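You operate a simulated robot arm through the tools that you are given. There is no shell and no other tool. Be economical: measure what you need, move in short steps, check, and stop when the job is done.

Carry out the task below with a simulated robot arm. There is one attempt and no reset: what you move stays moved.

TASK
Shake the pale bundle level in the square wooden box, then slip the wide blue band over it.
Fine: the bundle stays in the box; the box goes back on the green rubber mat. Set down upright: what you pick out.

Only the result counts: the job must be done as asked and must still hold three seconds after the hand-in. Knocking over, shifting, dropping, spilling or breaking anything else fails it.

THE ROBOT
A 6-joint arm with a two-finger gripper, fixed in place. Base frame: the origin is at the foot of the arm, x ahead of it, y to its left, z up; the work surface is at about z = 78. Lengths are in cm, angles in degrees, forces in N, time in s.
With the tool pointing down near the work surface it reaches from about 36 to 86 cm from the base axis. Its first joint turns from -166.0 to 166.0 degrees. Payload 2.45 kg.
The TCP is the grasp point between the finger pads, 2 cm short of the fingertips. In the tool frame z runs along the fingers and y along their closing line. Largest opening 14 cm; the body of the gripper starts 16.8 cm behind the TCP.
Orientation is that of the tool frame in the base frame, as [roll, pitch, yaw] about the fixed x, y, z axes, in that order (R = Rz(yaw) Ry(pitch) Rx(roll)). With the fingers straight down and closing along the base's y, the tool's x points along the base's -x, its y along +y and its z along -z.

THE INTERFACE
- The arm moves only by the tool step_arm. Its argument "rows" is a list of rows, each a list of 7 numbers: the finger opening in cm, from 0 to 14, then the shift along the tool's x, y, z in cm, then the turn, a rotation vector about the tool's x, y, z in degrees. In form: [[grip, tx, ty, tz, rx, ry, rz], ...]. A call has 1 to 12 rows; each row shifts and turns the commanded pose from where the row before left it, along the tool's axes as they then stand. Rows are played at 5 a second. More than 5 cm and 8.6 degrees between two rows, or a gripper value outside its range, and nothing of the call is played. Where a pose cannot be reached the arm comes as near as it can. A force on the tool above 40 N (or 10 N above the force at the start of the call, whichever is more), or a blocked arm, ends the call early, and 0.2 s more pass. Each finger travels about 4.5 cm/s and halts on what it meets, pressing with about 35 N; the grip force reading is that of the motor and also rises with nothing between the fingers. The clock runs only during rows and for 0.2 s after the last one: add rows that do not move to give the fingers time. It gives the time, the measured TCP pose, the force on the tool (base axes), the opening and the grip force at its end, in the units of the frame above (readings bear some noise), with the torque about the TCP (base axes, N m) and any sound that the robot's microphone picked up.
- Cameras (640 x 400 px; columns grow to the right, rows downward): "scene" is fixed at [40.33, 50.71, 137.51]; the picture's right is [-0.90, 0.44, 0.00], its down [0.41, 0.83, -0.38] and it looks along [-0.17, -0.34, -0.93] (base axes); focal length 214 px, centre (320, 200). "wrist" rides on the gripper at [7.8, 1.1, -20.9] in the tool frame; the picture's right is [-0.14, 0.99, 0.00], its down [-0.92, -0.13, -0.37] and it looks along [-0.37, -0.05, 0.93] (tool axes); focal length 280 px, centre (320, 200). There is no depth. A picture from a camera that has moved, and an enlarged one, comes with that camera's place and axes in the base frame and with its lens. The place of the scene camera against the robot may be out by one fixed shift of up to 1.2 cm in any direction.
- snapshot(camera): a new picture of that camera. The clock stands still meanwhile.
- lift_body(by): slides the trunk up (or, below 0, down) by that many cm; the arm rides with it, the base frame stays. It gives what a move gives, with no picture.
- enlarge(camera, box): a new picture of the part [left, top, right, bottom] of that camera's present view, enlarged. The clock stands still meanwhile.
- sign_off(): hands the job in; it is judged then, once.

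Go step by step. Nothing tells you positions but the pictures and the camera data: compare them with the known pose of the tool, close in by small moves and look again before you grip or let go. The budget is 120 turns and 76 pictures, counting those below and the enlarged ones. Unless the task says otherwise, let go and move clear before handing in, and close with one line.

The tools are called by a JSON object that holds its "method" and its "body". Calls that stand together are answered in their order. step_arm: Moves the arm, as the interface text tells. Its arguments: {"type":"object","properties":{"rows":{"type":"array","items":{"type":"array","items":{"type":"number"}}}},"required":["rows"]} The other tools are called the same way: lift_body (by) slides the trunk up or down; snapshot (camera) takes a picture; enlarge (camera, box) takes an enlarged picture of a part of a camera's view; sign_off () hands the job in.

At the start:

```text
clock: 0.0
position: [31.52, 33.84, 111.46]
tool_rot: [180.0, 0.0, -180.0]
contact_force: [0.6, 0.2, 0.5]
moment: [0.01, 0.0, 0.0]
opening: 14.01
gripper_force: 0.1
trunk travel left (down, up): [-10.0, 13.0]
```

scene: 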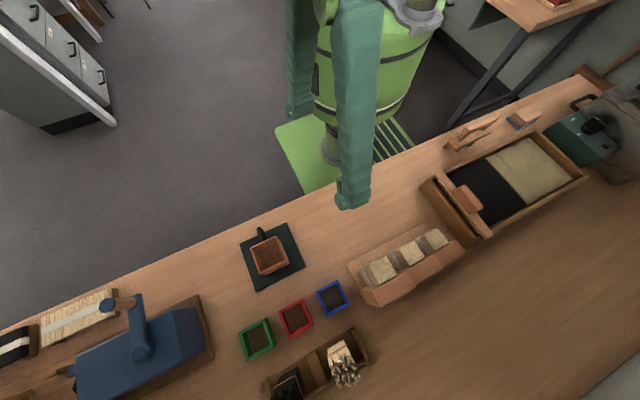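
wrist: 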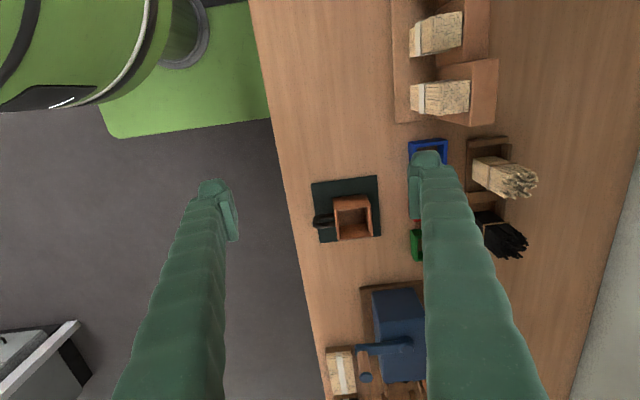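

The wooden box with a handle stands on the green mat. The blue, red and green bands lie nearby, and the pale and black bundles stand in a rack. I'll look closer.

{"method": "enlarge", "body": {"camera": "scene", "box": [220, 210, 400, 322]}}

{"method": "enlarge", "body": {"camera": "scene", "box": [230, 290, 406, 400]}}

{"method": "enlarge", "body": {"camera": "wrist", "box": [300, 120, 556, 280]}}

```text
3.56 times, centred on (310, 266) of scene
camera zoom: at [40.33, 50.71, 137.51], right [-0.9, 0.44, 0.0], down [0.41, 0.83, -0.38], along [-0.17, -0.34, -0.93], focal length 763 px, centre (356, -35)
```

zoom: 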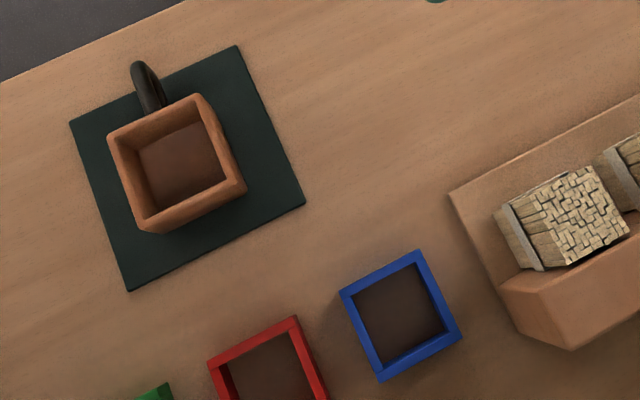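

```text
3.64 times, centred on (318, 345) of scene
camera zoom: at [40.33, 50.71, 137.51], right [-0.9, 0.44, 0.0], down [0.41, 0.83, -0.38], along [-0.17, -0.34, -0.93], focal length 780 px, centre (327, -327)
```

zoom: 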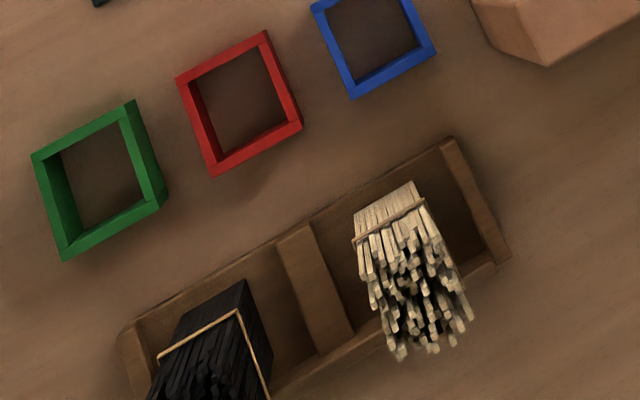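

```text
2.50 times, centred on (428, 200) of wrist
camera zoom: at [23.6, 34.74, 132.36], right [0.14, 0.99, 0.0], down [0.92, -0.13, 0.37], along [0.37, -0.05, -0.93], focal length 701 px, centre (50, 200)
```

zoom: 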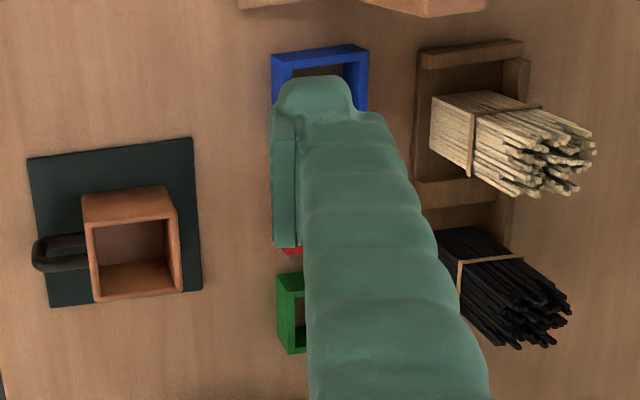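

The pale bundle stands upright near (42, 63), the blue band lies near (38.5, 54) and the box is near (48.5, 38). I'll move above the box for a close look.

{"method": "step_arm", "body": {"rows": [[14, -3.5, 0.8, 0, 0, 0, 0], [14, -3.5, 0.8, 0, 0, 0, 0], [14, -3.5, 0.8, 0, 0, 0, 0], [14, -3.5, 0.8, 0, 0, 0, 0], [14, -3, 0.8, 0, 0, 0, 0]]}}

{"method": "snapshot", "body": {"camera": "wrist"}}

```text
clock: 1.2
position: [48.53, 37.73, 111.32]
tool_rot: [-180.0, 0.0, 179.9]
contact_force: [-0.9, 0.1, 0.7]
moment: [0.03, 0.01, -0.01]
opening: 14.0
gripper_force: 0.1
trunk travel left (down, up): [-10.0, 13.0]
```

```text
70 pictures are left
camera wrist: at [40.64, 38.75, 132.27], right [0.14, 0.99, 0.0], down [0.92, -0.13, 0.37], along [0.36, -0.05, -0.93], focal length 280 px, centre (320, 200)
```

wrist: 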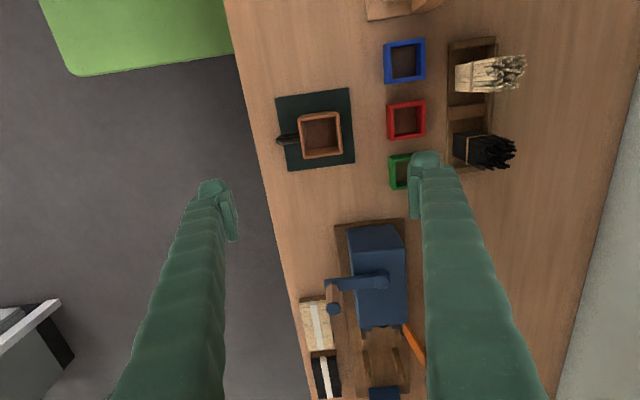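

Box centre is about (47.8, 37.8) and the bundle's foot about (42, 64). I'll enlarge the details.

{"method": "enlarge", "body": {"camera": "wrist", "box": [265, 80, 393, 160]}}

{"method": "enlarge", "body": {"camera": "wrist", "box": [380, 20, 556, 130]}}

```text
5.00 times, centred on (329, 120) of wrist
camera zoom: at [40.64, 38.75, 132.27], right [0.14, 0.99, 0.0], down [0.92, -0.13, 0.37], along [0.36, -0.05, -0.93], focal length 1402 px, centre (275, 600)
```

zoom: 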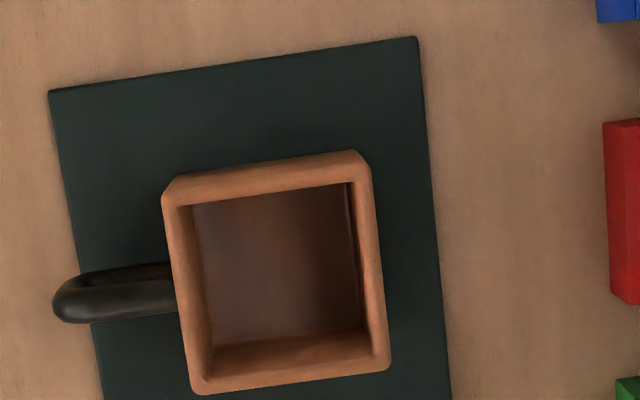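

```text
3.64 times, centred on (468, 75) of wrist
camera zoom: at [40.64, 38.75, 132.27], right [0.14, 0.99, 0.0], down [0.92, -0.13, 0.37], along [0.36, -0.05, -0.93], focal length 1020 px, centre (-218, 654)
```

zoom: 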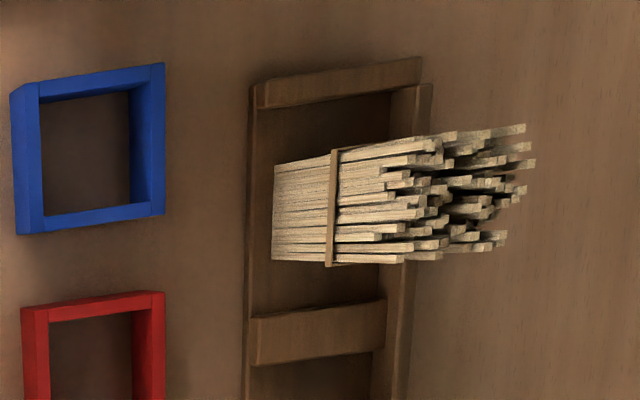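

The bundle stands on about (42.1, 64.4), roughly 4.2 cm wide, with tops at z≈90–93. The box is 6.6 cm square with its rim at z≈83.6, and its handle is on the -y side. I'll turn the tool so the fingers close along x, then approach the bundle.

{"method": "step_arm", "body": {"rows": [[14, 0, 0, 0, 0, 0, -8.2], [14, 0, 0, 0, 0, 0, -8.2], [14, 0, 0, 0, 0, 0, -8.2], [14, 0, 0, 0, 0, 0, -8.2], [14, 0, 0, 0, 0, 0, -8.2], [14, 0, 0, 0, 0, 0, -8.2], [14, 0, 0, 0, 0, 0, -8.2], [14, 0, 0, 0, 0, 0, -8.2], [14, 0, 0, 0, 0, 0, -8.2], [14, 0, 0, 0, 0, 0, -8.2], [14, 0, 0, 0, 0, 0, -8]]}}

{"method": "step_arm", "body": {"rows": [[14, -4, 1.28, 0, 0, 0, 0], [14, -4, 1.28, 0, 0, 0, 0], [14, -4, 1.28, 0, 0, 0, 0], [14, -4, 1.28, 0, 0, 0, 0], [14, -4, 1.28, 0, 0, 0, 0], [8, 0, 0, 0, 0, 0, 0], [8, 0, 0, 0, 0, 0, 0]]}}

{"method": "snapshot", "body": {"camera": "wrist"}}

```text
clock: 3.6
position: [48.33, 37.77, 111.53]
tool_rot: [180.0, 0.0, -89.9]
contact_force: [-0.6, 0.4, 0.4]
moment: [0.0, 0.03, -0.01]
opening: 14.02
gripper_force: 0.0
trunk travel left (down, up): [-10.0, 13.0]
```

```text
clock: 5.2
position: [41.96, 57.71, 111.42]
tool_rot: [-179.9, 0.1, -90.0]
contact_force: [0.2, 0.7, -0.1]
moment: [0.02, 0.01, 0.03]
opening: 8.72
gripper_force: 0.0
trunk travel left (down, up): [-10.0, 13.0]
```

```text
67 pictures are left
camera wrist: at [40.99, 49.8, 132.38], right [-0.99, 0.14, 0.0], down [0.13, 0.92, 0.37], along [0.05, 0.37, -0.93], focal length 280 px, centre (320, 200)
```

wrist: 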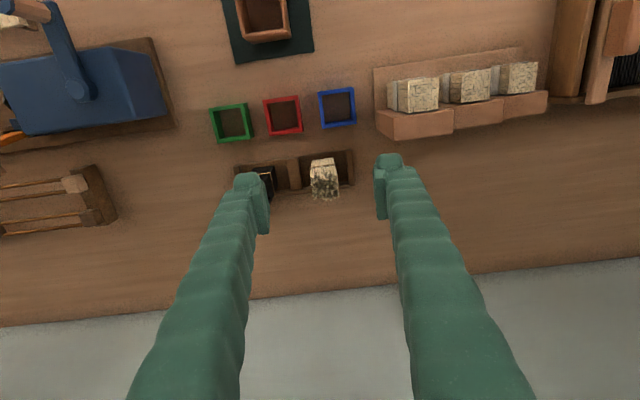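

{"method": "enlarge", "body": {"camera": "wrist", "box": [200, 80, 392, 200]}}

```text
3.33 times, centred on (296, 140) of wrist
camera zoom: at [40.99, 49.8, 132.38], right [-0.99, 0.14, 0.0], down [0.13, 0.92, 0.37], along [0.05, 0.37, -0.93], focal length 935 px, centre (400, 400)
```

zoom: 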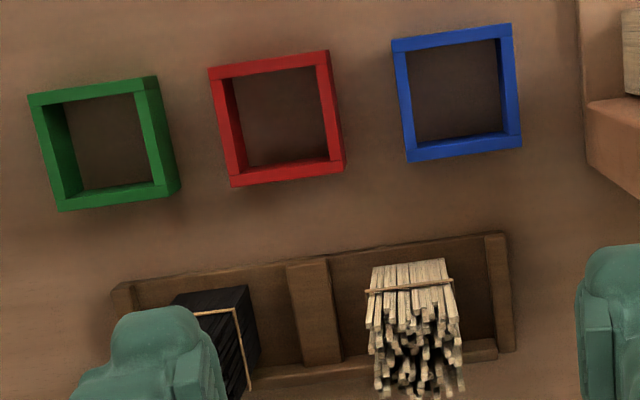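

Bundle centre about (42.1, 64.5) and blue band centre about (38.2, 53.6). I'll move over the bundle and descend to just above it.

{"method": "step_arm", "body": {"rows": [[8, -3.4, -0.1, 0, 0, 0, 0], [8, -3.4, 0, 0, 0, 0, 0], [8, 0, 0, 4, 0, 0, 0], [8, 0, 0, 4, 0, 0, 0], [8, 0, 0, 4, 0, 0, 0], [8, 0, 0, 3.5, 0, 0, 0]]}}

{"method": "snapshot", "body": {"camera": "wrist"}}

{"method": "enlarge", "body": {"camera": "scene", "box": [230, 290, 406, 400]}}

```text
clock: 6.6
position: [42.28, 64.65, 96.01]
tool_rot: [-180.0, -0.1, -89.9]
contact_force: [-0.3, 0.5, -1.0]
moment: [-0.02, -0.02, -0.01]
opening: 7.99
gripper_force: 0.0
trunk travel left (down, up): [-10.0, 13.0]
```

```text
65 pictures are left
camera wrist: at [41.1, 56.68, 116.95], right [-0.99, 0.14, 0.0], down [0.13, 0.92, 0.37], along [0.05, 0.36, -0.93], focal length 280 px, centre (320, 200)
```

wrist: 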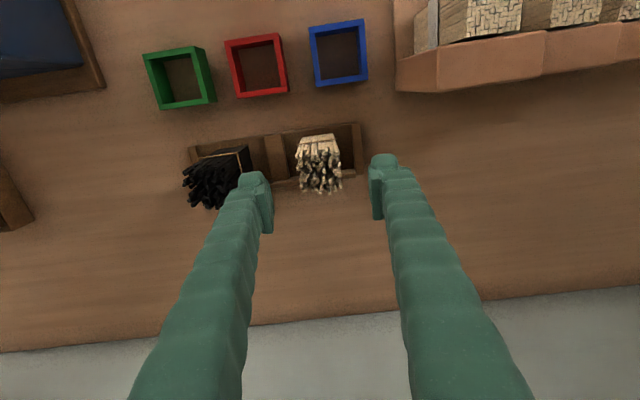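

```text
3.64 times, centred on (318, 345) of scene
camera zoom: at [40.33, 50.71, 137.51], right [-0.9, 0.44, 0.0], down [0.41, 0.83, -0.38], along [-0.17, -0.34, -0.93], focal length 780 px, centre (327, -327)
```

zoom: 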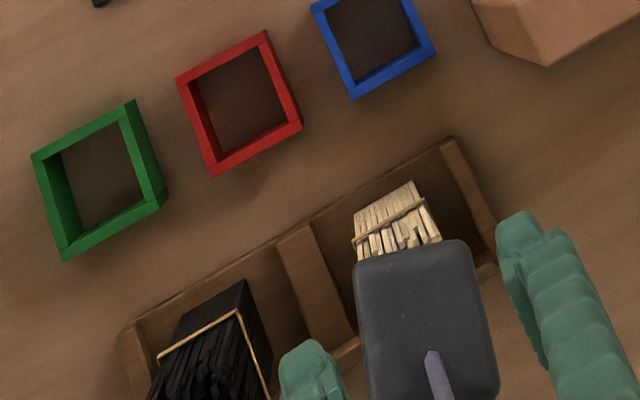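

The bundle top is centred at (42.1, 64.3) under the tool. I'll descend and grip above the tie.

{"method": "step_arm", "body": {"rows": [[8, 0.1, 0.15, 4, 0, 0, 0], [8, 0, 0, 4, 0, 0, 0], [8, 0, 0, 0.3, 0, 0, 0], [8, 0, 0, 0, 0, 0, 0]]}}

{"method": "snapshot", "body": {"camera": "wrist"}}

```text
clock: 7.6
position: [41.86, 64.47, 87.78]
tool_rot: [179.9, -0.1, -90.0]
contact_force: [0.4, -0.6, -0.4]
moment: [0.02, -0.02, 0.0]
opening: 7.97
gripper_force: 0.0
trunk travel left (down, up): [-10.0, 13.0]
```

```text
63 pictures are left
camera wrist: at [40.87, 56.61, 108.63], right [-0.99, 0.14, 0.0], down [0.13, 0.92, 0.37], along [0.05, 0.36, -0.93], focal length 280 px, centre (320, 200)
```

wrist: 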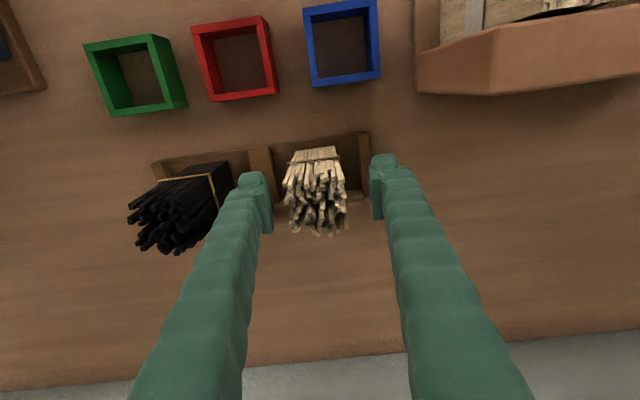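

The bundle is between the fingers, so I'll close.

{"method": "step_arm", "body": {"rows": [[6, 0, 0, 0, 0, 0, 0], [5, 0, 0, 0, 0, 0, 0], [4, 0, 0, 0, 0, 0, 0], [3.5, 0, 0, 0, 0, 0, 0], [3.5, 0, 0, 0, 0, 0, 0]]}}

{"method": "enlarge", "body": {"camera": "wrist", "box": [220, 110, 412, 230]}}

```text
clock: 8.8
position: [42.03, 64.5, 87.71]
tool_rot: [179.9, 0.0, -90.0]
contact_force: [0.1, -0.3, -0.4]
moment: [-0.01, -0.01, -0.03]
opening: 4.5
gripper_force: 34.7
trunk travel left (down, up): [-10.0, 13.0]
```

```text
3.33 times, centred on (316, 170) of wrist
camera zoom: at [40.88, 56.61, 108.66], right [-0.99, 0.14, 0.0], down [0.13, 0.92, 0.37], along [0.05, 0.37, -0.93], focal length 935 px, centre (333, 300)
```

zoom: 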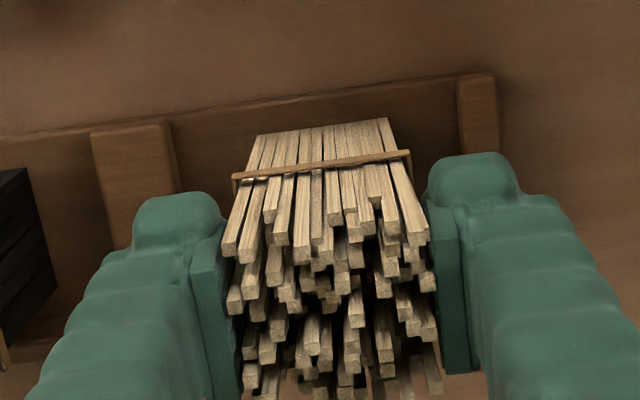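

Gripped at 4.5 cm opening. Now I'll lift it clear and check.

{"method": "step_arm", "body": {"rows": [[3.5, 0, 0, -2, 0, 0, 0], [3.5, 0, 0, -4, 0, 0, 0], [3.5, 0, 0, -4, 0, 0, 0], [3.5, 0, 0, -4, 0, 0, 0], [3.5, 0, 0, 0, 0, 0, 0]]}}

{"method": "snapshot", "body": {"camera": "scene"}}

{"method": "snapshot", "body": {"camera": "wrist"}}

```text
clock: 10.0
position: [42.0, 64.55, 101.73]
tool_rot: [-180.0, -0.1, -90.0]
contact_force: [0.4, -0.2, -1.2]
moment: [0.01, 0.02, -0.02]
opening: 4.47
gripper_force: 35.0
trunk travel left (down, up): [-10.0, 13.0]
```

```text
61 pictures are left
```

scene: 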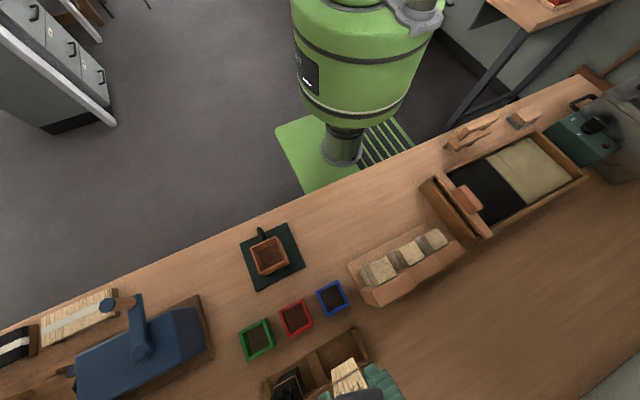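

```text
60 pictures are left
camera wrist: at [40.88, 56.59, 122.63], right [-0.99, 0.14, 0.0], down [0.13, 0.92, 0.37], along [0.05, 0.36, -0.93], focal length 280 px, centre (320, 200)
```

wrist: 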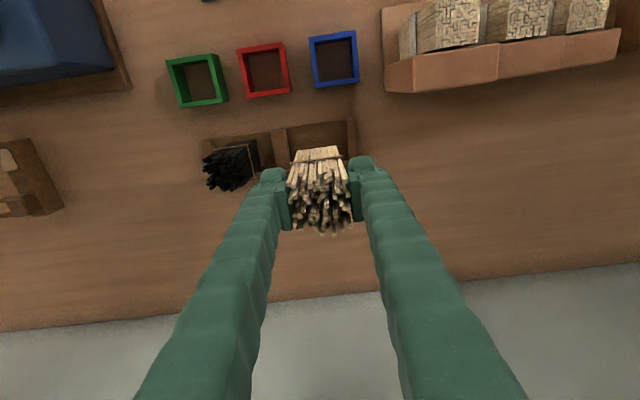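

The bundle is held. I'll carry it over the box at (48.2, 37.9).

{"method": "step_arm", "body": {"rows": [[3.5, 3.8, -0.9, 0, 0, 0, 0], [3.5, 3.8, -0.9, 0, 0, 0, 0], [3.5, 3.8, -0.9, 0, 0, 0, 0], [3.5, 3.8, -0.9, 0, 0, 0, 0], [3.5, 3.8, -0.9, 0, 0, 0, 0], [3.5, 3.8, -0.9, 0, 0, 0, 0], [3.5, 3.8, -0.8, 0, 0, 0, 0], [3.5, 0, 0, 2, 0, 0, 0], [3.5, 0, 0, 1.7, 0, 0, 0]]}}

{"method": "snapshot", "body": {"camera": "wrist"}}

{"method": "enlarge", "body": {"camera": "scene", "box": [200, 180, 360, 280]}}

```text
clock: 12.0
position: [48.25, 37.93, 97.9]
tool_rot: [-180.0, 0.0, -90.0]
contact_force: [0.4, -0.5, -0.3]
moment: [-0.04, 0.01, -0.03]
opening: 4.5
gripper_force: 34.7
trunk travel left (down, up): [-10.0, 13.0]
```

```text
59 pictures are left
camera wrist: at [47.09, 29.99, 118.84], right [-0.99, 0.14, 0.0], down [0.13, 0.92, 0.37], along [0.05, 0.36, -0.93], focal length 280 px, centre (320, 200)
```

wrist: 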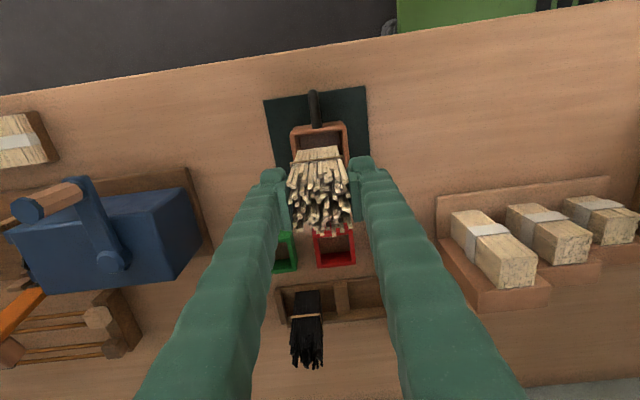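

```text
4.00 times, centred on (280, 230) of scene
camera zoom: at [40.33, 50.71, 137.51], right [-0.9, 0.44, 0.0], down [0.41, 0.83, -0.38], along [-0.17, -0.34, -0.93], focal length 858 px, centre (480, 80)
```

zoom: 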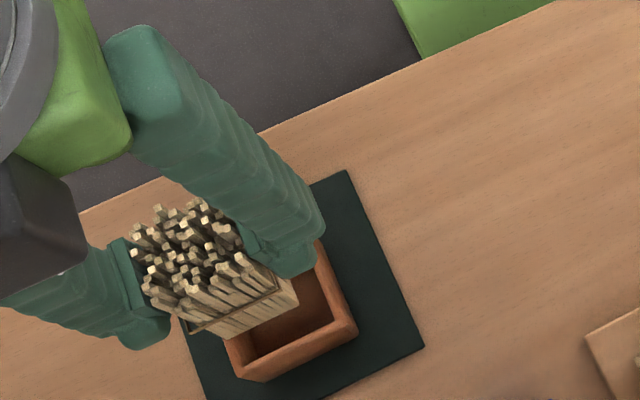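

The bundle is above the box. I'll enlarge to check the alignment.

{"method": "enlarge", "body": {"camera": "wrist", "box": [240, 75, 400, 175]}}

```text
4.00 times, centred on (320, 125) of wrist
camera zoom: at [47.09, 29.99, 118.84], right [-0.99, 0.14, 0.0], down [0.13, 0.92, 0.37], along [0.05, 0.36, -0.93], focal length 1122 px, centre (320, 500)
```

zoom: 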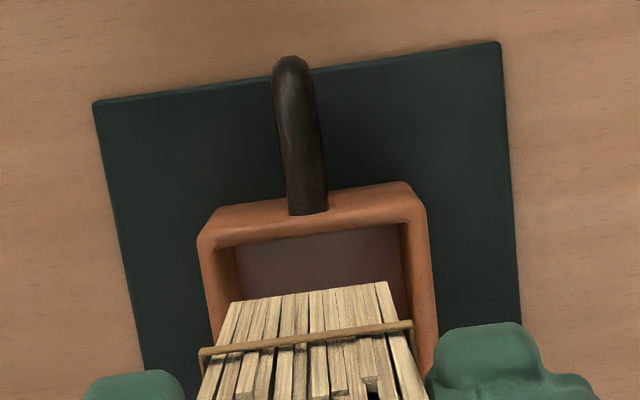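

The alignment is within about 0.25 cm. I'll nudge in x and lower to just above the rim.

{"method": "step_arm", "body": {"rows": [[3.5, 0, 0.2, 2, 0, 0, 0], [3.5, 0, 0, 2.4, 0, 0, 0], [3.5, 0, 0, 0, 0, 0, 0]]}}

{"method": "enlarge", "body": {"camera": "wrist", "box": [240, 75, 400, 175]}}

{"method": "enlarge", "body": {"camera": "scene", "box": [220, 205, 316, 265]}}

```text
clock: 12.8
position: [48.04, 37.9, 93.51]
tool_rot: [179.9, 0.0, -90.0]
contact_force: [0.0, 1.1, -1.2]
moment: [0.02, -0.01, -0.01]
opening: 4.48
gripper_force: 34.9
trunk travel left (down, up): [-10.0, 13.0]
```

```text
4.00 times, centred on (320, 125) of wrist
camera zoom: at [46.93, 29.89, 114.44], right [-0.99, 0.14, 0.0], down [0.13, 0.92, 0.37], along [0.05, 0.37, -0.93], focal length 1122 px, centre (320, 500)
```

zoom: 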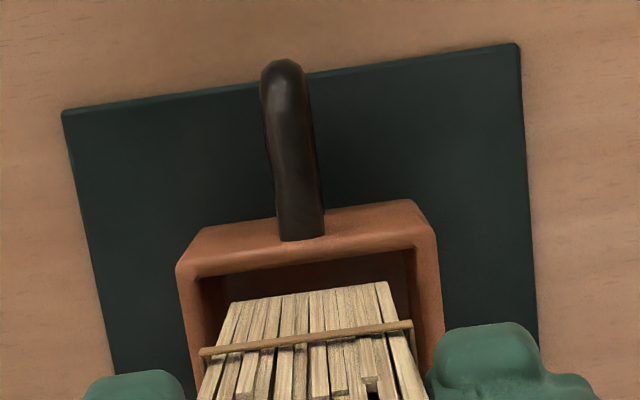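

```text
6.67 times, centred on (268, 235) of scene
camera zoom: at [40.33, 50.71, 137.51], right [-0.9, 0.44, 0.0], down [0.41, 0.83, -0.38], along [-0.17, -0.34, -0.93], focal length 1430 px, centre (667, -33)
```

zoom: 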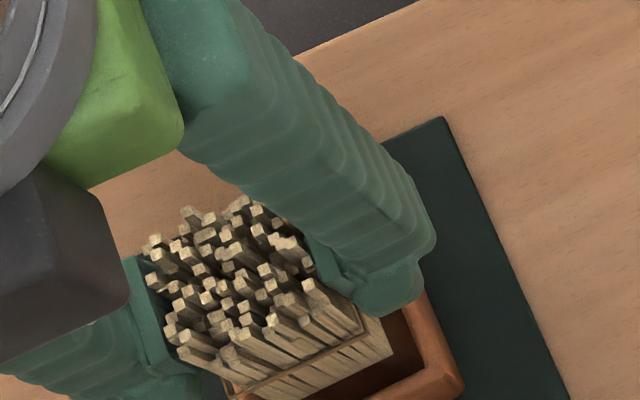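

Well aligned. I'll lower it into the box in steps while watching the force.

{"method": "step_arm", "body": {"rows": [[3.5, 0, 0, 1.2, 0, 0, 0], [3.5, 0, 0, 1.3, 0, 0, 0], [3.5, 0, 0, 1.2, 0, 0, 0], [3.5, 0, 0, 0.8, 0, 0, 0], [3.5, 0, 0, 0.5, 0, 0, 0]]}}

{"method": "enlarge", "body": {"camera": "wrist", "box": [240, 75, 400, 175]}}

```text
clock: 14.0
position: [47.92, 37.88, 88.52]
tool_rot: [-180.0, 0.1, -90.0]
contact_force: [0.1, 0.4, -0.9]
moment: [0.02, -0.03, 0.02]
opening: 4.48
gripper_force: 34.4
trunk travel left (down, up): [-10.0, 13.0]
```

```text
4.00 times, centred on (320, 125) of wrist
camera zoom: at [46.88, 29.9, 109.44], right [-0.99, 0.14, 0.0], down [0.13, 0.92, 0.37], along [0.05, 0.36, -0.93], focal length 1122 px, centre (320, 500)
```

zoom: 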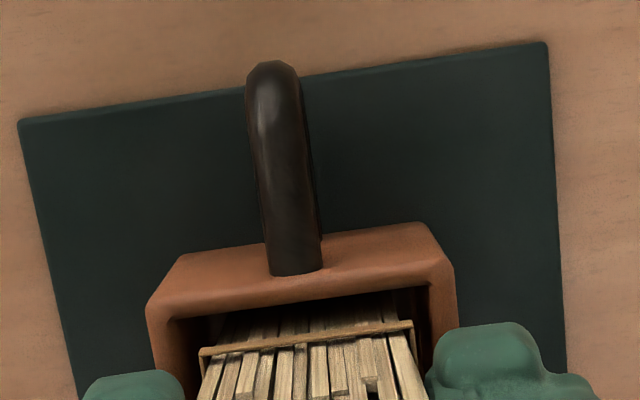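

Going in cleanly. I'll continue in small steps until contact.

{"method": "step_arm", "body": {"rows": [[3.5, 0, 0, 0.3, 0, 0, 0], [3.5, 0, 0, 0.2, 0, 0, 0], [3.5, 0, 0, 0, 0, 0, 0]]}}

{"method": "step_arm", "body": {"rows": [[3.5, 0, 0, 0.2, 0, 0, 0], [3.5, 0, 0, 0.2, 0, 0, 0], [3.5, 0, 0, 0, 0, 0, 0]]}}

```text
clock: 14.8
position: [47.92, 37.79, 88.17]
tool_rot: [-179.9, 0.1, -90.0]
contact_force: [-1.5, -3.1, 20.2]
moment: [-0.23, 0.3, 0.02]
opening: 4.51
gripper_force: 34.8
trunk travel left (down, up): [-10.0, 13.0]
```

```text
clock: 15.3
position: [47.93, 37.94, 87.95]
tool_rot: [-179.9, 0.2, -90.0]
contact_force: [-7.2, -4.1, 21.3]
moment: [-0.04, 0.4, 0.04]
opening: 4.49
gripper_force: 34.5
trunk travel left (down, up): [-10.0, 13.0]
stopped in row 2: the force on the tool passed its limit at 40 N (the readings are from after the stop); the commanded pose is now the measured one
```

The bundle is on the box floor. I'll release and rise.

{"method": "step_arm", "body": {"rows": [[5.5, 0, 0, -0.2, 0, 0, 0], [7, 0, 0, 0, 0, 0, 0], [8, 0, 0, 0, 0, 0, 0], [8, 0, 0, 0, 0, 0, 0], [8, 0, 0, -3, 0, 0, 0], [8, 0, 0, -4, 0, 0, 0], [8, 0, 0, -4, 0, 0, 0]]}}

{"method": "snapshot", "body": {"camera": "wrist"}}

{"method": "enlarge", "body": {"camera": "scene", "box": [220, 205, 316, 265]}}

```text
clock: 16.9
position: [48.03, 38.07, 99.07]
tool_rot: [-179.8, 0.1, -90.0]
contact_force: [-0.1, -0.1, -0.7]
moment: [-0.03, 0.0, 0.01]
opening: 7.99
gripper_force: 0.1
trunk travel left (down, up): [-10.0, 13.0]
```

```text
53 pictures are left
camera wrist: at [46.92, 30.02, 120.02], right [-0.99, 0.14, 0.0], down [0.13, 0.92, 0.37], along [0.05, 0.37, -0.93], focal length 280 px, centre (320, 200)
```

wrist: 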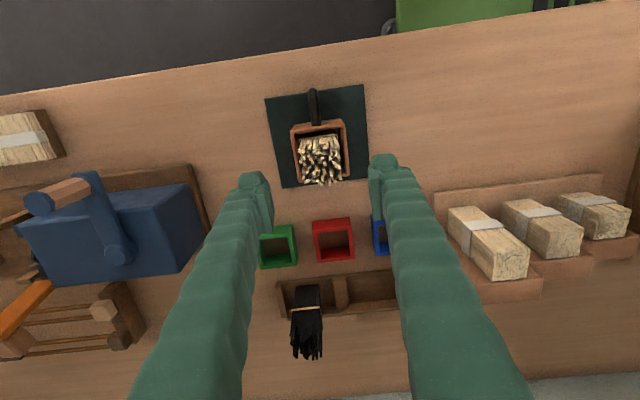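

```text
6.67 times, centred on (268, 235) of scene
camera zoom: at [40.33, 50.71, 137.51], right [-0.9, 0.44, 0.0], down [0.41, 0.83, -0.38], along [-0.17, -0.34, -0.93], focal length 1430 px, centre (667, -33)
```

zoom: 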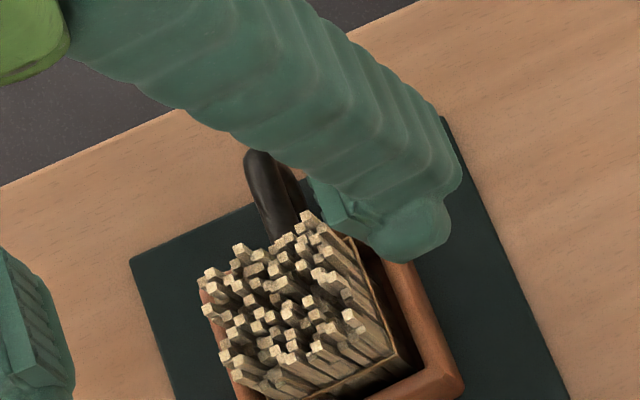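

The bundle stands in the box. Next I'll move over the handle (48.0, ~32) and look.

{"method": "step_arm", "body": {"rows": [[8, 3, 0, 0, 0, 0, 0], [6, 3, 0, 0, 0, 0, 0], [5, 0, 0, 3, 0, 0, 0], [5, 0, 0, 3, 0, 0, 0], [5, 0, 0, 0, 0, 0, 0]]}}

{"method": "snapshot", "body": {"camera": "wrist"}}

{"method": "enlarge", "body": {"camera": "wrist", "box": [240, 120, 400, 220]}}

```text
clock: 18.1
position: [48.23, 32.07, 92.97]
tool_rot: [-179.7, 0.2, -90.1]
contact_force: [0.0, 0.6, -0.9]
moment: [0.01, -0.01, 0.0]
opening: 5.0
gripper_force: 0.2
trunk travel left (down, up): [-10.0, 13.0]
```

```text
51 pictures are left
camera wrist: at [47.03, 24.02, 113.93], right [-0.99, 0.14, 0.0], down [0.13, 0.92, 0.37], along [0.05, 0.37, -0.93], focal length 280 px, centre (320, 200)
```

wrist: 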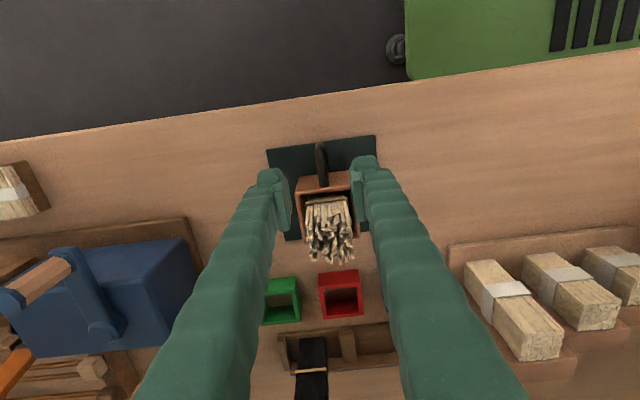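

```text
4.00 times, centred on (320, 170) of wrist
camera zoom: at [47.03, 24.02, 113.93], right [-0.99, 0.14, 0.0], down [0.13, 0.92, 0.37], along [0.05, 0.37, -0.93], focal length 1122 px, centre (320, 320)
```

zoom: 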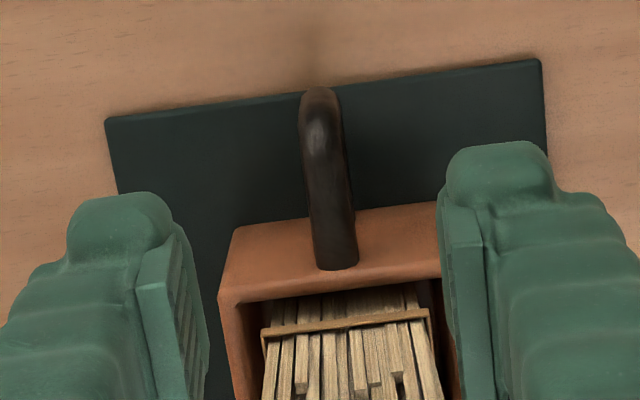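

The handle's top bar is at x≈48.0, y 30–34.5, z≈80–83. I'll descend beside it and grip.

{"method": "step_arm", "body": {"rows": [[5, 0.1, 0.2, 4, 0, 0, 0], [5, 0, 0, 4, 0, 0, 0], [5, 0, 0, 2, 0, 0, 0], [5, 0, 0, 1.3, 0, 0, 0], [5, 0, 0, 0, 0, 0, 0]]}}

{"method": "enlarge", "body": {"camera": "wrist", "box": [220, 120, 412, 240]}}

```text
clock: 19.4
position: [47.84, 31.82, 81.8]
tool_rot: [-179.9, 0.2, -90.0]
contact_force: [-0.7, 1.0, 0.7]
moment: [0.0, 0.01, 0.02]
opening: 5.01
gripper_force: 0.1
trunk travel left (down, up): [-10.0, 13.0]
```

```text
3.33 times, centred on (316, 180) of wrist
camera zoom: at [46.75, 23.85, 102.69], right [-0.99, 0.14, 0.0], down [0.13, 0.92, 0.37], along [0.05, 0.37, -0.93], focal length 935 px, centre (333, 267)
```

zoom: 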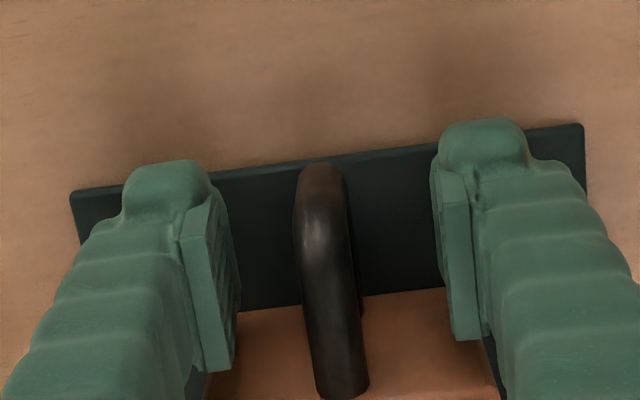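

The handle is centred between the fingers, so I'll close.

{"method": "step_arm", "body": {"rows": [[3, 0, 0, 0, 0, 0, 0], [1.5, 0, 0, 0, 0, 0, 0], [0.5, 0, 0, 0, 0, 0, 0], [0.5, 0, 0, 0, 0, 0, 0], [0.5, 0, 0, 0, 0, 0, 0]]}}

{"method": "step_arm", "body": {"rows": [[0.5, 0, 0, -1, 0, 0, 0], [0.5, 0, 0, -1, 0, 0, 0], [0.5, 0, 0, -1, 0, 0, 0], [0.5, 0, 0, 0, 0, 0, 0]]}}

{"method": "snapshot", "body": {"camera": "wrist"}}

{"method": "enlarge", "body": {"camera": "scene", "box": [220, 205, 316, 265]}}

```text
clock: 20.6
position: [47.85, 31.94, 81.78]
tool_rot: [-179.8, 0.2, -90.0]
contact_force: [0.1, 0.5, 0.5]
moment: [0.02, 0.02, 0.01]
opening: 1.06
gripper_force: 34.5
trunk travel left (down, up): [-10.0, 13.0]
```

```text
clock: 21.6
position: [47.97, 32.0, 84.69]
tool_rot: [-179.7, 0.3, -90.0]
contact_force: [2.1, -0.5, 0.3]
moment: [0.1, -0.05, -0.16]
opening: 1.13
gripper_force: 24.3
trunk travel left (down, up): [-10.0, 13.0]
```

```text
48 pictures are left
camera wrist: at [46.75, 23.88, 105.74], right [-0.99, 0.14, 0.0], down [0.13, 0.92, 0.37], along [0.05, 0.37, -0.93], focal length 280 px, centre (320, 200)
```

wrist: 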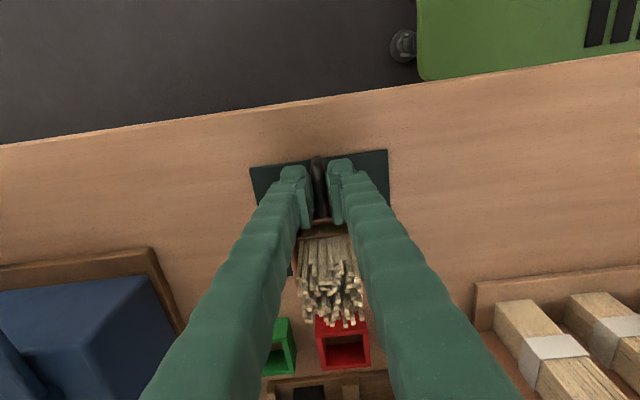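

```text
6.67 times, centred on (268, 235) of scene
camera zoom: at [40.33, 50.71, 137.51], right [-0.9, 0.44, 0.0], down [0.41, 0.83, -0.38], along [-0.17, -0.34, -0.93], focal length 1430 px, centre (667, -33)
```

zoom: 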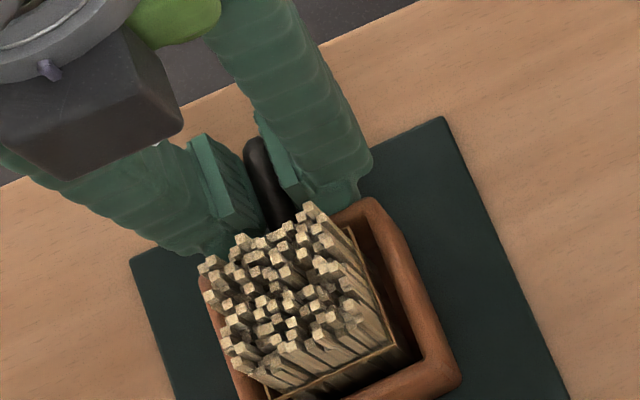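

The forces are unclear, so I'll check whether the box actually rose.

{"method": "enlarge", "body": {"camera": "wrist", "box": [240, 130, 400, 230]}}

{"method": "enlarge", "body": {"camera": "scene", "box": [200, 200, 360, 300]}}

```text
4.00 times, centred on (320, 180) of wrist
camera zoom: at [46.75, 23.88, 105.74], right [-0.99, 0.14, 0.0], down [0.13, 0.92, 0.37], along [0.05, 0.37, -0.93], focal length 1122 px, centre (320, 280)
```

zoom: 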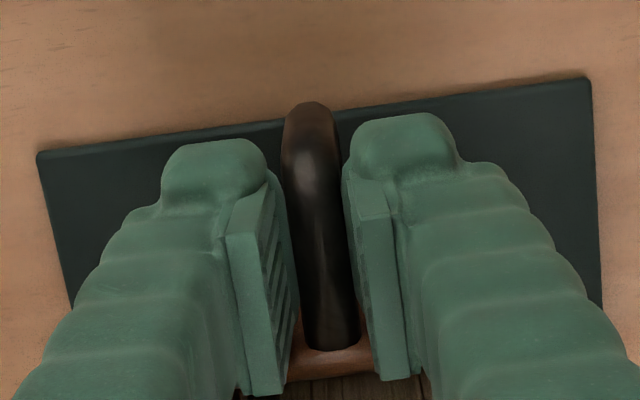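

```text
4.00 times, centred on (280, 250) of scene
camera zoom: at [40.33, 50.71, 137.51], right [-0.9, 0.44, 0.0], down [0.41, 0.83, -0.38], along [-0.17, -0.34, -0.93], focal length 858 px, centre (480, 0)
```

zoom: 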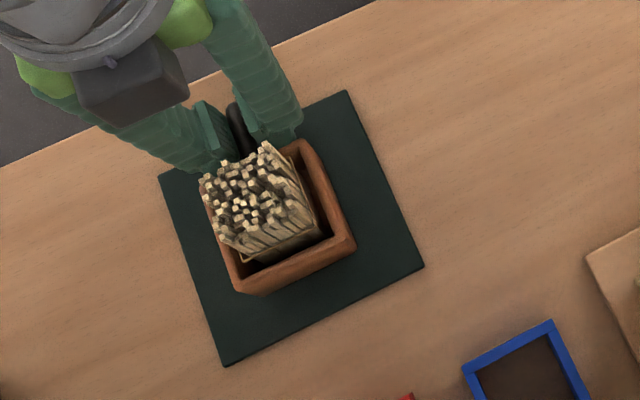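

It looks as though the fingers slipped along the handle, at least partly. I'll lower again slowly and read the forces.

{"method": "step_arm", "body": {"rows": [[0.5, 0, 0, 0.5, 0, 0, 0], [0.5, 0, 0, 0.5, 0, 0, 0], [0.5, 0, 0, 0, 0, 0, 0]]}}

{"method": "step_arm", "body": {"rows": [[0.5, 0, 0, 0.5, 0, 0, 0], [0.5, 0, 0, 0.5, 0, 0, 0], [0.5, 0, 0, 0, 0, 0, 0]]}}

{"method": "step_arm", "body": {"rows": [[0.5, 0, 0, 0.5, 0, 0, 0], [0.5, 0, 0, 0.4, 0, 0, 0], [0.5, 0, 0, 0, 0, 0, 0]]}}

{"method": "enlarge", "body": {"camera": "wrist", "box": [240, 130, 400, 230]}}

{"method": "enlarge", "body": {"camera": "scene", "box": [200, 200, 360, 300]}}

```text
clock: 22.0
position: [47.92, 31.95, 84.76]
tool_rot: [-179.6, 0.3, -90.0]
contact_force: [-7.9, -6.9, 27.7]
moment: [0.15, 0.21, -0.02]
opening: 1.08
gripper_force: 34.9
trunk travel left (down, up): [-10.0, 13.0]
stopped in row 2: the force on the tool passed its limit at 47 N (the readings are from after the stop); the commanded pose is now the measured one
```

```text
clock: 22.3
position: [47.94, 31.9, 84.74]
tool_rot: [-179.7, 0.3, -89.9]
contact_force: [-8.2, -5.1, 25.4]
moment: [0.13, 0.15, 0.06]
opening: 1.13
gripper_force: 35.0
trunk travel left (down, up): [-10.0, 13.0]
stopped in row 1: the force on the tool passed its limit at 50 N (the readings are from after the stop); the commanded pose is now the measured one
```

```text
clock: 22.6
position: [47.97, 31.94, 84.72]
tool_rot: [-179.7, 0.3, -90.1]
contact_force: [-7.7, -5.4, 24.5]
moment: [0.14, 0.21, 0.07]
opening: 1.11
gripper_force: 35.3
trunk travel left (down, up): [-10.0, 13.0]
stopped in row 1: the force on the tool passed its limit at 48 N (the readings are from after the stop); the commanded pose is now the measured one
```

```text
4.00 times, centred on (320, 180) of wrist
camera zoom: at [46.78, 23.86, 105.66], right [-0.99, 0.14, -0.01], down [0.13, 0.92, 0.37], along [0.06, 0.37, -0.93], focal length 1122 px, centre (320, 280)
```

zoom: 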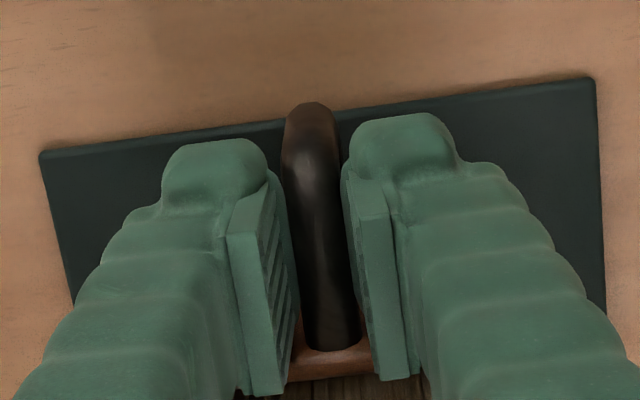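

```text
4.00 times, centred on (280, 250) of scene
camera zoom: at [40.33, 50.71, 137.51], right [-0.9, 0.44, 0.0], down [0.41, 0.83, -0.38], along [-0.17, -0.34, -0.93], focal length 858 px, centre (480, 0)
```

zoom: 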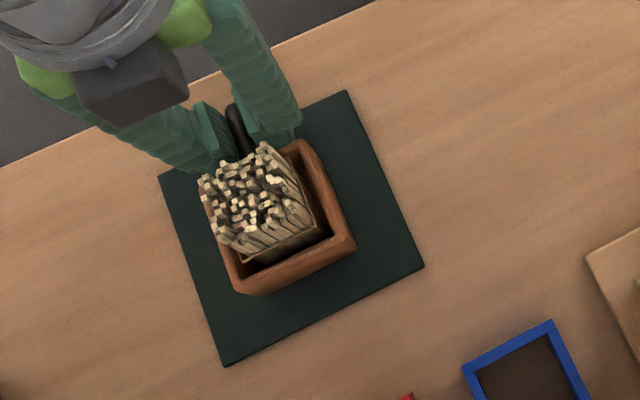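

Something is supporting the box firmly under the grip. I'll open the fingers, back up, and look at how the box stands.

{"method": "step_arm", "body": {"rows": [[1.5, 0, 0, -0.2, 0, 0, 0], [2.5, 0, 0, 0, 0, 0, 0], [4, 0, 0, 0, 0, 0, 0], [4, 0, 0, 0, 0, 0, 0]]}}

{"method": "enlarge", "body": {"camera": "scene", "box": [220, 205, 316, 265]}}

{"method": "enlarge", "body": {"camera": "wrist", "box": [220, 130, 412, 250]}}

```text
clock: 23.6
position: [48.07, 31.93, 84.76]
tool_rot: [-179.8, 0.3, -90.0]
contact_force: [-0.4, -0.6, 0.9]
moment: [0.0, 0.01, -0.02]
opening: 3.99
gripper_force: 0.0
trunk travel left (down, up): [-10.0, 13.0]
```

```text
6.67 times, centred on (268, 235) of scene
camera zoom: at [40.33, 50.71, 137.51], right [-0.9, 0.44, 0.0], down [0.41, 0.83, -0.38], along [-0.17, -0.34, -0.93], focal length 1430 px, centre (667, -33)
```

zoom: 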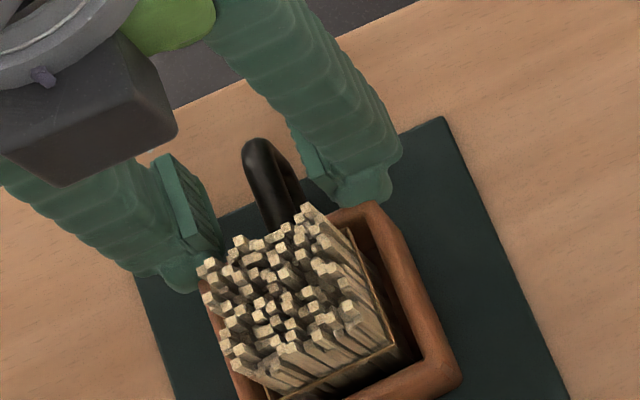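

```text
3.33 times, centred on (316, 190) of wrist
camera zoom: at [46.93, 23.95, 105.68], right [-0.99, 0.14, -0.01], down [0.13, 0.92, 0.37], along [0.06, 0.37, -0.93], focal length 935 px, centre (333, 233)
```

zoom: 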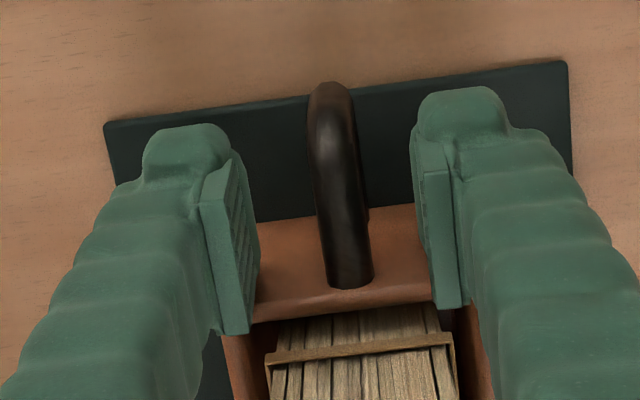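

The box still stands flat on the mat, so the handle slipped out of the fingers. Gripping the box by its two flat x-side walls will hold better with no twisting load. I'll rise and check its place.

{"method": "step_arm", "body": {"rows": [[4, 0, 0, -3, 0, 0, 0], [5, 0, 0, -4, 0, 0, 0], [8, 0, 0, -4, 0, 0, 0], [10, 0, 0, -4, 0, 0, 0], [12, -3, 0, 0, 0, 0, 0], [12, -3.1, 0, 0, 0, 0, 0], [12, 0, 0, 0, 0, 0, 0]]}}

{"method": "enlarge", "body": {"camera": "wrist", "box": [240, 80, 400, 180]}}

{"method": "enlarge", "body": {"camera": "scene", "box": [220, 210, 316, 270]}}

```text
clock: 25.2
position: [48.14, 38.1, 99.87]
tool_rot: [-179.7, 0.3, -90.0]
contact_force: [-0.4, -0.1, 0.7]
moment: [0.0, 0.0, -0.01]
opening: 12.01
gripper_force: 0.1
trunk travel left (down, up): [-10.0, 13.0]
```

```text
4.00 times, centred on (320, 130) of wrist
camera zoom: at [46.9, 29.97, 120.69], right [-0.99, 0.14, 0.0], down [0.13, 0.92, 0.37], along [0.06, 0.37, -0.93], focal length 1122 px, centre (320, 480)
```

zoom: 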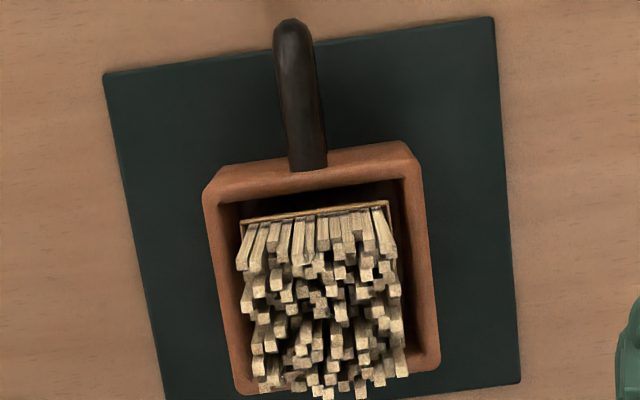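

```text
6.67 times, centred on (268, 240) of scene
camera zoom: at [40.33, 50.71, 137.51], right [-0.9, 0.44, 0.0], down [0.41, 0.83, -0.38], along [-0.17, -0.34, -0.93], focal length 1430 px, centre (667, -67)
```

zoom: 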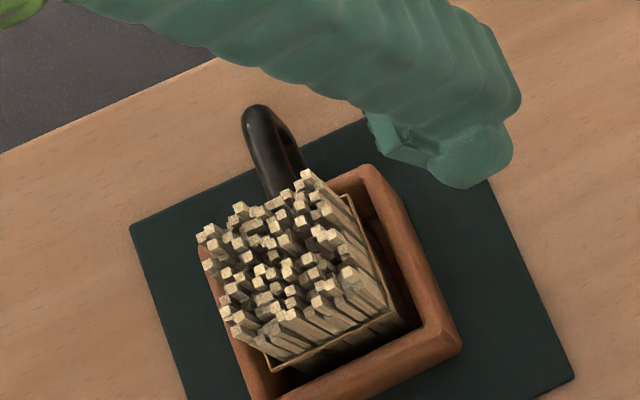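

The box is upright with its centre near (47.9, 37.5). I'll descend around it and grip the side walls.

{"method": "step_arm", "body": {"rows": [[10, 0.4, 0.15, 4, 0, 0, 0], [10, 0.2, 0, 4, 0, 0, 0], [10, 0, 0, 4, 0, 0, 0], [10, 0, 0, 3, 0, 0, 0], [10, 0, 0, 2, 0, 0, 0], [10, 0, 0, 1.2, 0, 0, 0], [10, 0, 0, 0, 0, 0, 0]]}}

{"method": "snapshot", "body": {"camera": "wrist"}}

```text
clock: 26.8
position: [48.01, 37.45, 81.59]
tool_rot: [-179.7, 0.3, -90.0]
contact_force: [-0.2, -0.6, -1.1]
moment: [-0.02, 0.02, 0.02]
opening: 9.98
gripper_force: 0.2
trunk travel left (down, up): [-10.0, 13.0]
```

```text
38 pictures are left
camera wrist: at [46.77, 29.42, 102.42], right [-0.99, 0.14, -0.01], down [0.13, 0.92, 0.37], along [0.06, 0.37, -0.93], focal length 280 px, centre (320, 200)
```

wrist: 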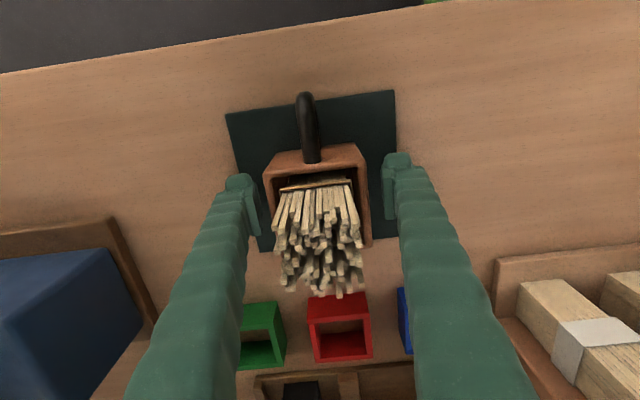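

Centred around the box. I'll close on the walls and lift slightly.

{"method": "step_arm", "body": {"rows": [[8, 0, 0, 0, 0, 0, 0], [7, 0, 0, 0, 0, 0, 0], [6, 0, 0, 0, 0, 0, 0], [5, 0, 0, 0, 0, 0, 0], [5, 0, 0, 0, 0, 0, 0]]}}

{"method": "step_arm", "body": {"rows": [[5, 0, 0, -0.5, 0, 0, 0], [5, 0, 0, -1, 0, 0, 0], [5, 0, 0, -1, 0, 0, 0], [5, 0, 0, -1, 0, 0, 0], [5, 0, 0, 0, 0, 0, 0]]}}

{"method": "snapshot", "body": {"camera": "wrist"}}

```text
clock: 28.0
position: [48.03, 37.54, 81.61]
tool_rot: [-179.7, 0.3, -90.1]
contact_force: [0.4, -0.7, 1.6]
moment: [0.03, 0.05, 0.09]
opening: 7.43
gripper_force: 35.2
trunk travel left (down, up): [-10.0, 13.0]
```

```text
clock: 29.2
position: [48.05, 37.59, 85.03]
tool_rot: [-179.7, 0.1, -89.9]
contact_force: [0.2, 0.5, -2.6]
moment: [0.01, -0.01, -0.03]
opening: 7.43
gripper_force: 35.1
trunk travel left (down, up): [-10.0, 13.0]
```

```text
37 pictures are left
camera wrist: at [46.75, 29.46, 105.98], right [-0.99, 0.14, 0.0], down [0.13, 0.92, 0.37], along [0.06, 0.37, -0.93], focal length 280 px, centre (320, 200)
```

wrist: 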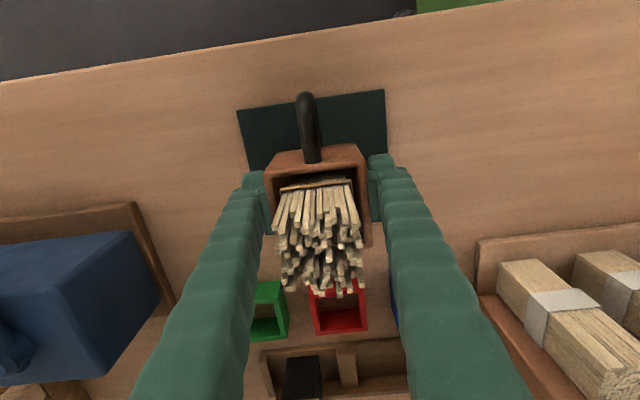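

The box is lifted with the bundle in it. I'll shake it up and down.

{"method": "step_arm", "body": {"rows": [[5, 0, 0, -3, 0, 0, 0], [5, 0, 0, 3, 0, 0, 0], [5, 0, 0, -3, 0, 0, 0], [5, 0, 0, 3, 0, 0, 0], [5, 0, 0, -3, 0, 0, 0], [5, 0, 0, 3, 0, 0, 0], [5, 0, 0, -3, 0, 0, 0], [5, 0, 0, 3, 0, 0, 0], [5, 0, 0, -3, 0, 0, 0], [5, 0, 0, 3, 0, 0, 0], [5, 0, 0, -3, 0, 0, 0], [5, 0, 0, 0, 0, 0, 0]]}}

{"method": "enlarge", "body": {"camera": "wrist", "box": [224, 130, 416, 250]}}

```text
clock: 31.8
position: [47.92, 37.46, 88.14]
tool_rot: [-179.6, 0.4, -90.0]
contact_force: [-0.3, -1.0, -2.6]
moment: [0.04, -0.05, 0.01]
opening: 7.42
gripper_force: 34.6
trunk travel left (down, up): [-10.0, 13.0]
```

```text
3.33 times, centred on (320, 190) of wrist
camera zoom: at [46.72, 29.34, 109.08], right [-0.99, 0.14, -0.01], down [0.13, 0.92, 0.37], along [0.06, 0.37, -0.93], focal length 935 px, centre (320, 233)
```

zoom: 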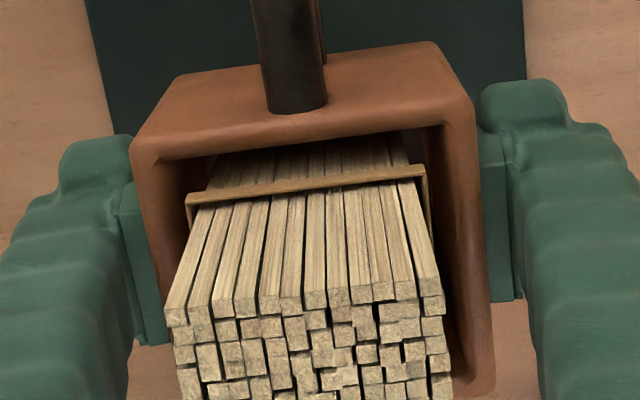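

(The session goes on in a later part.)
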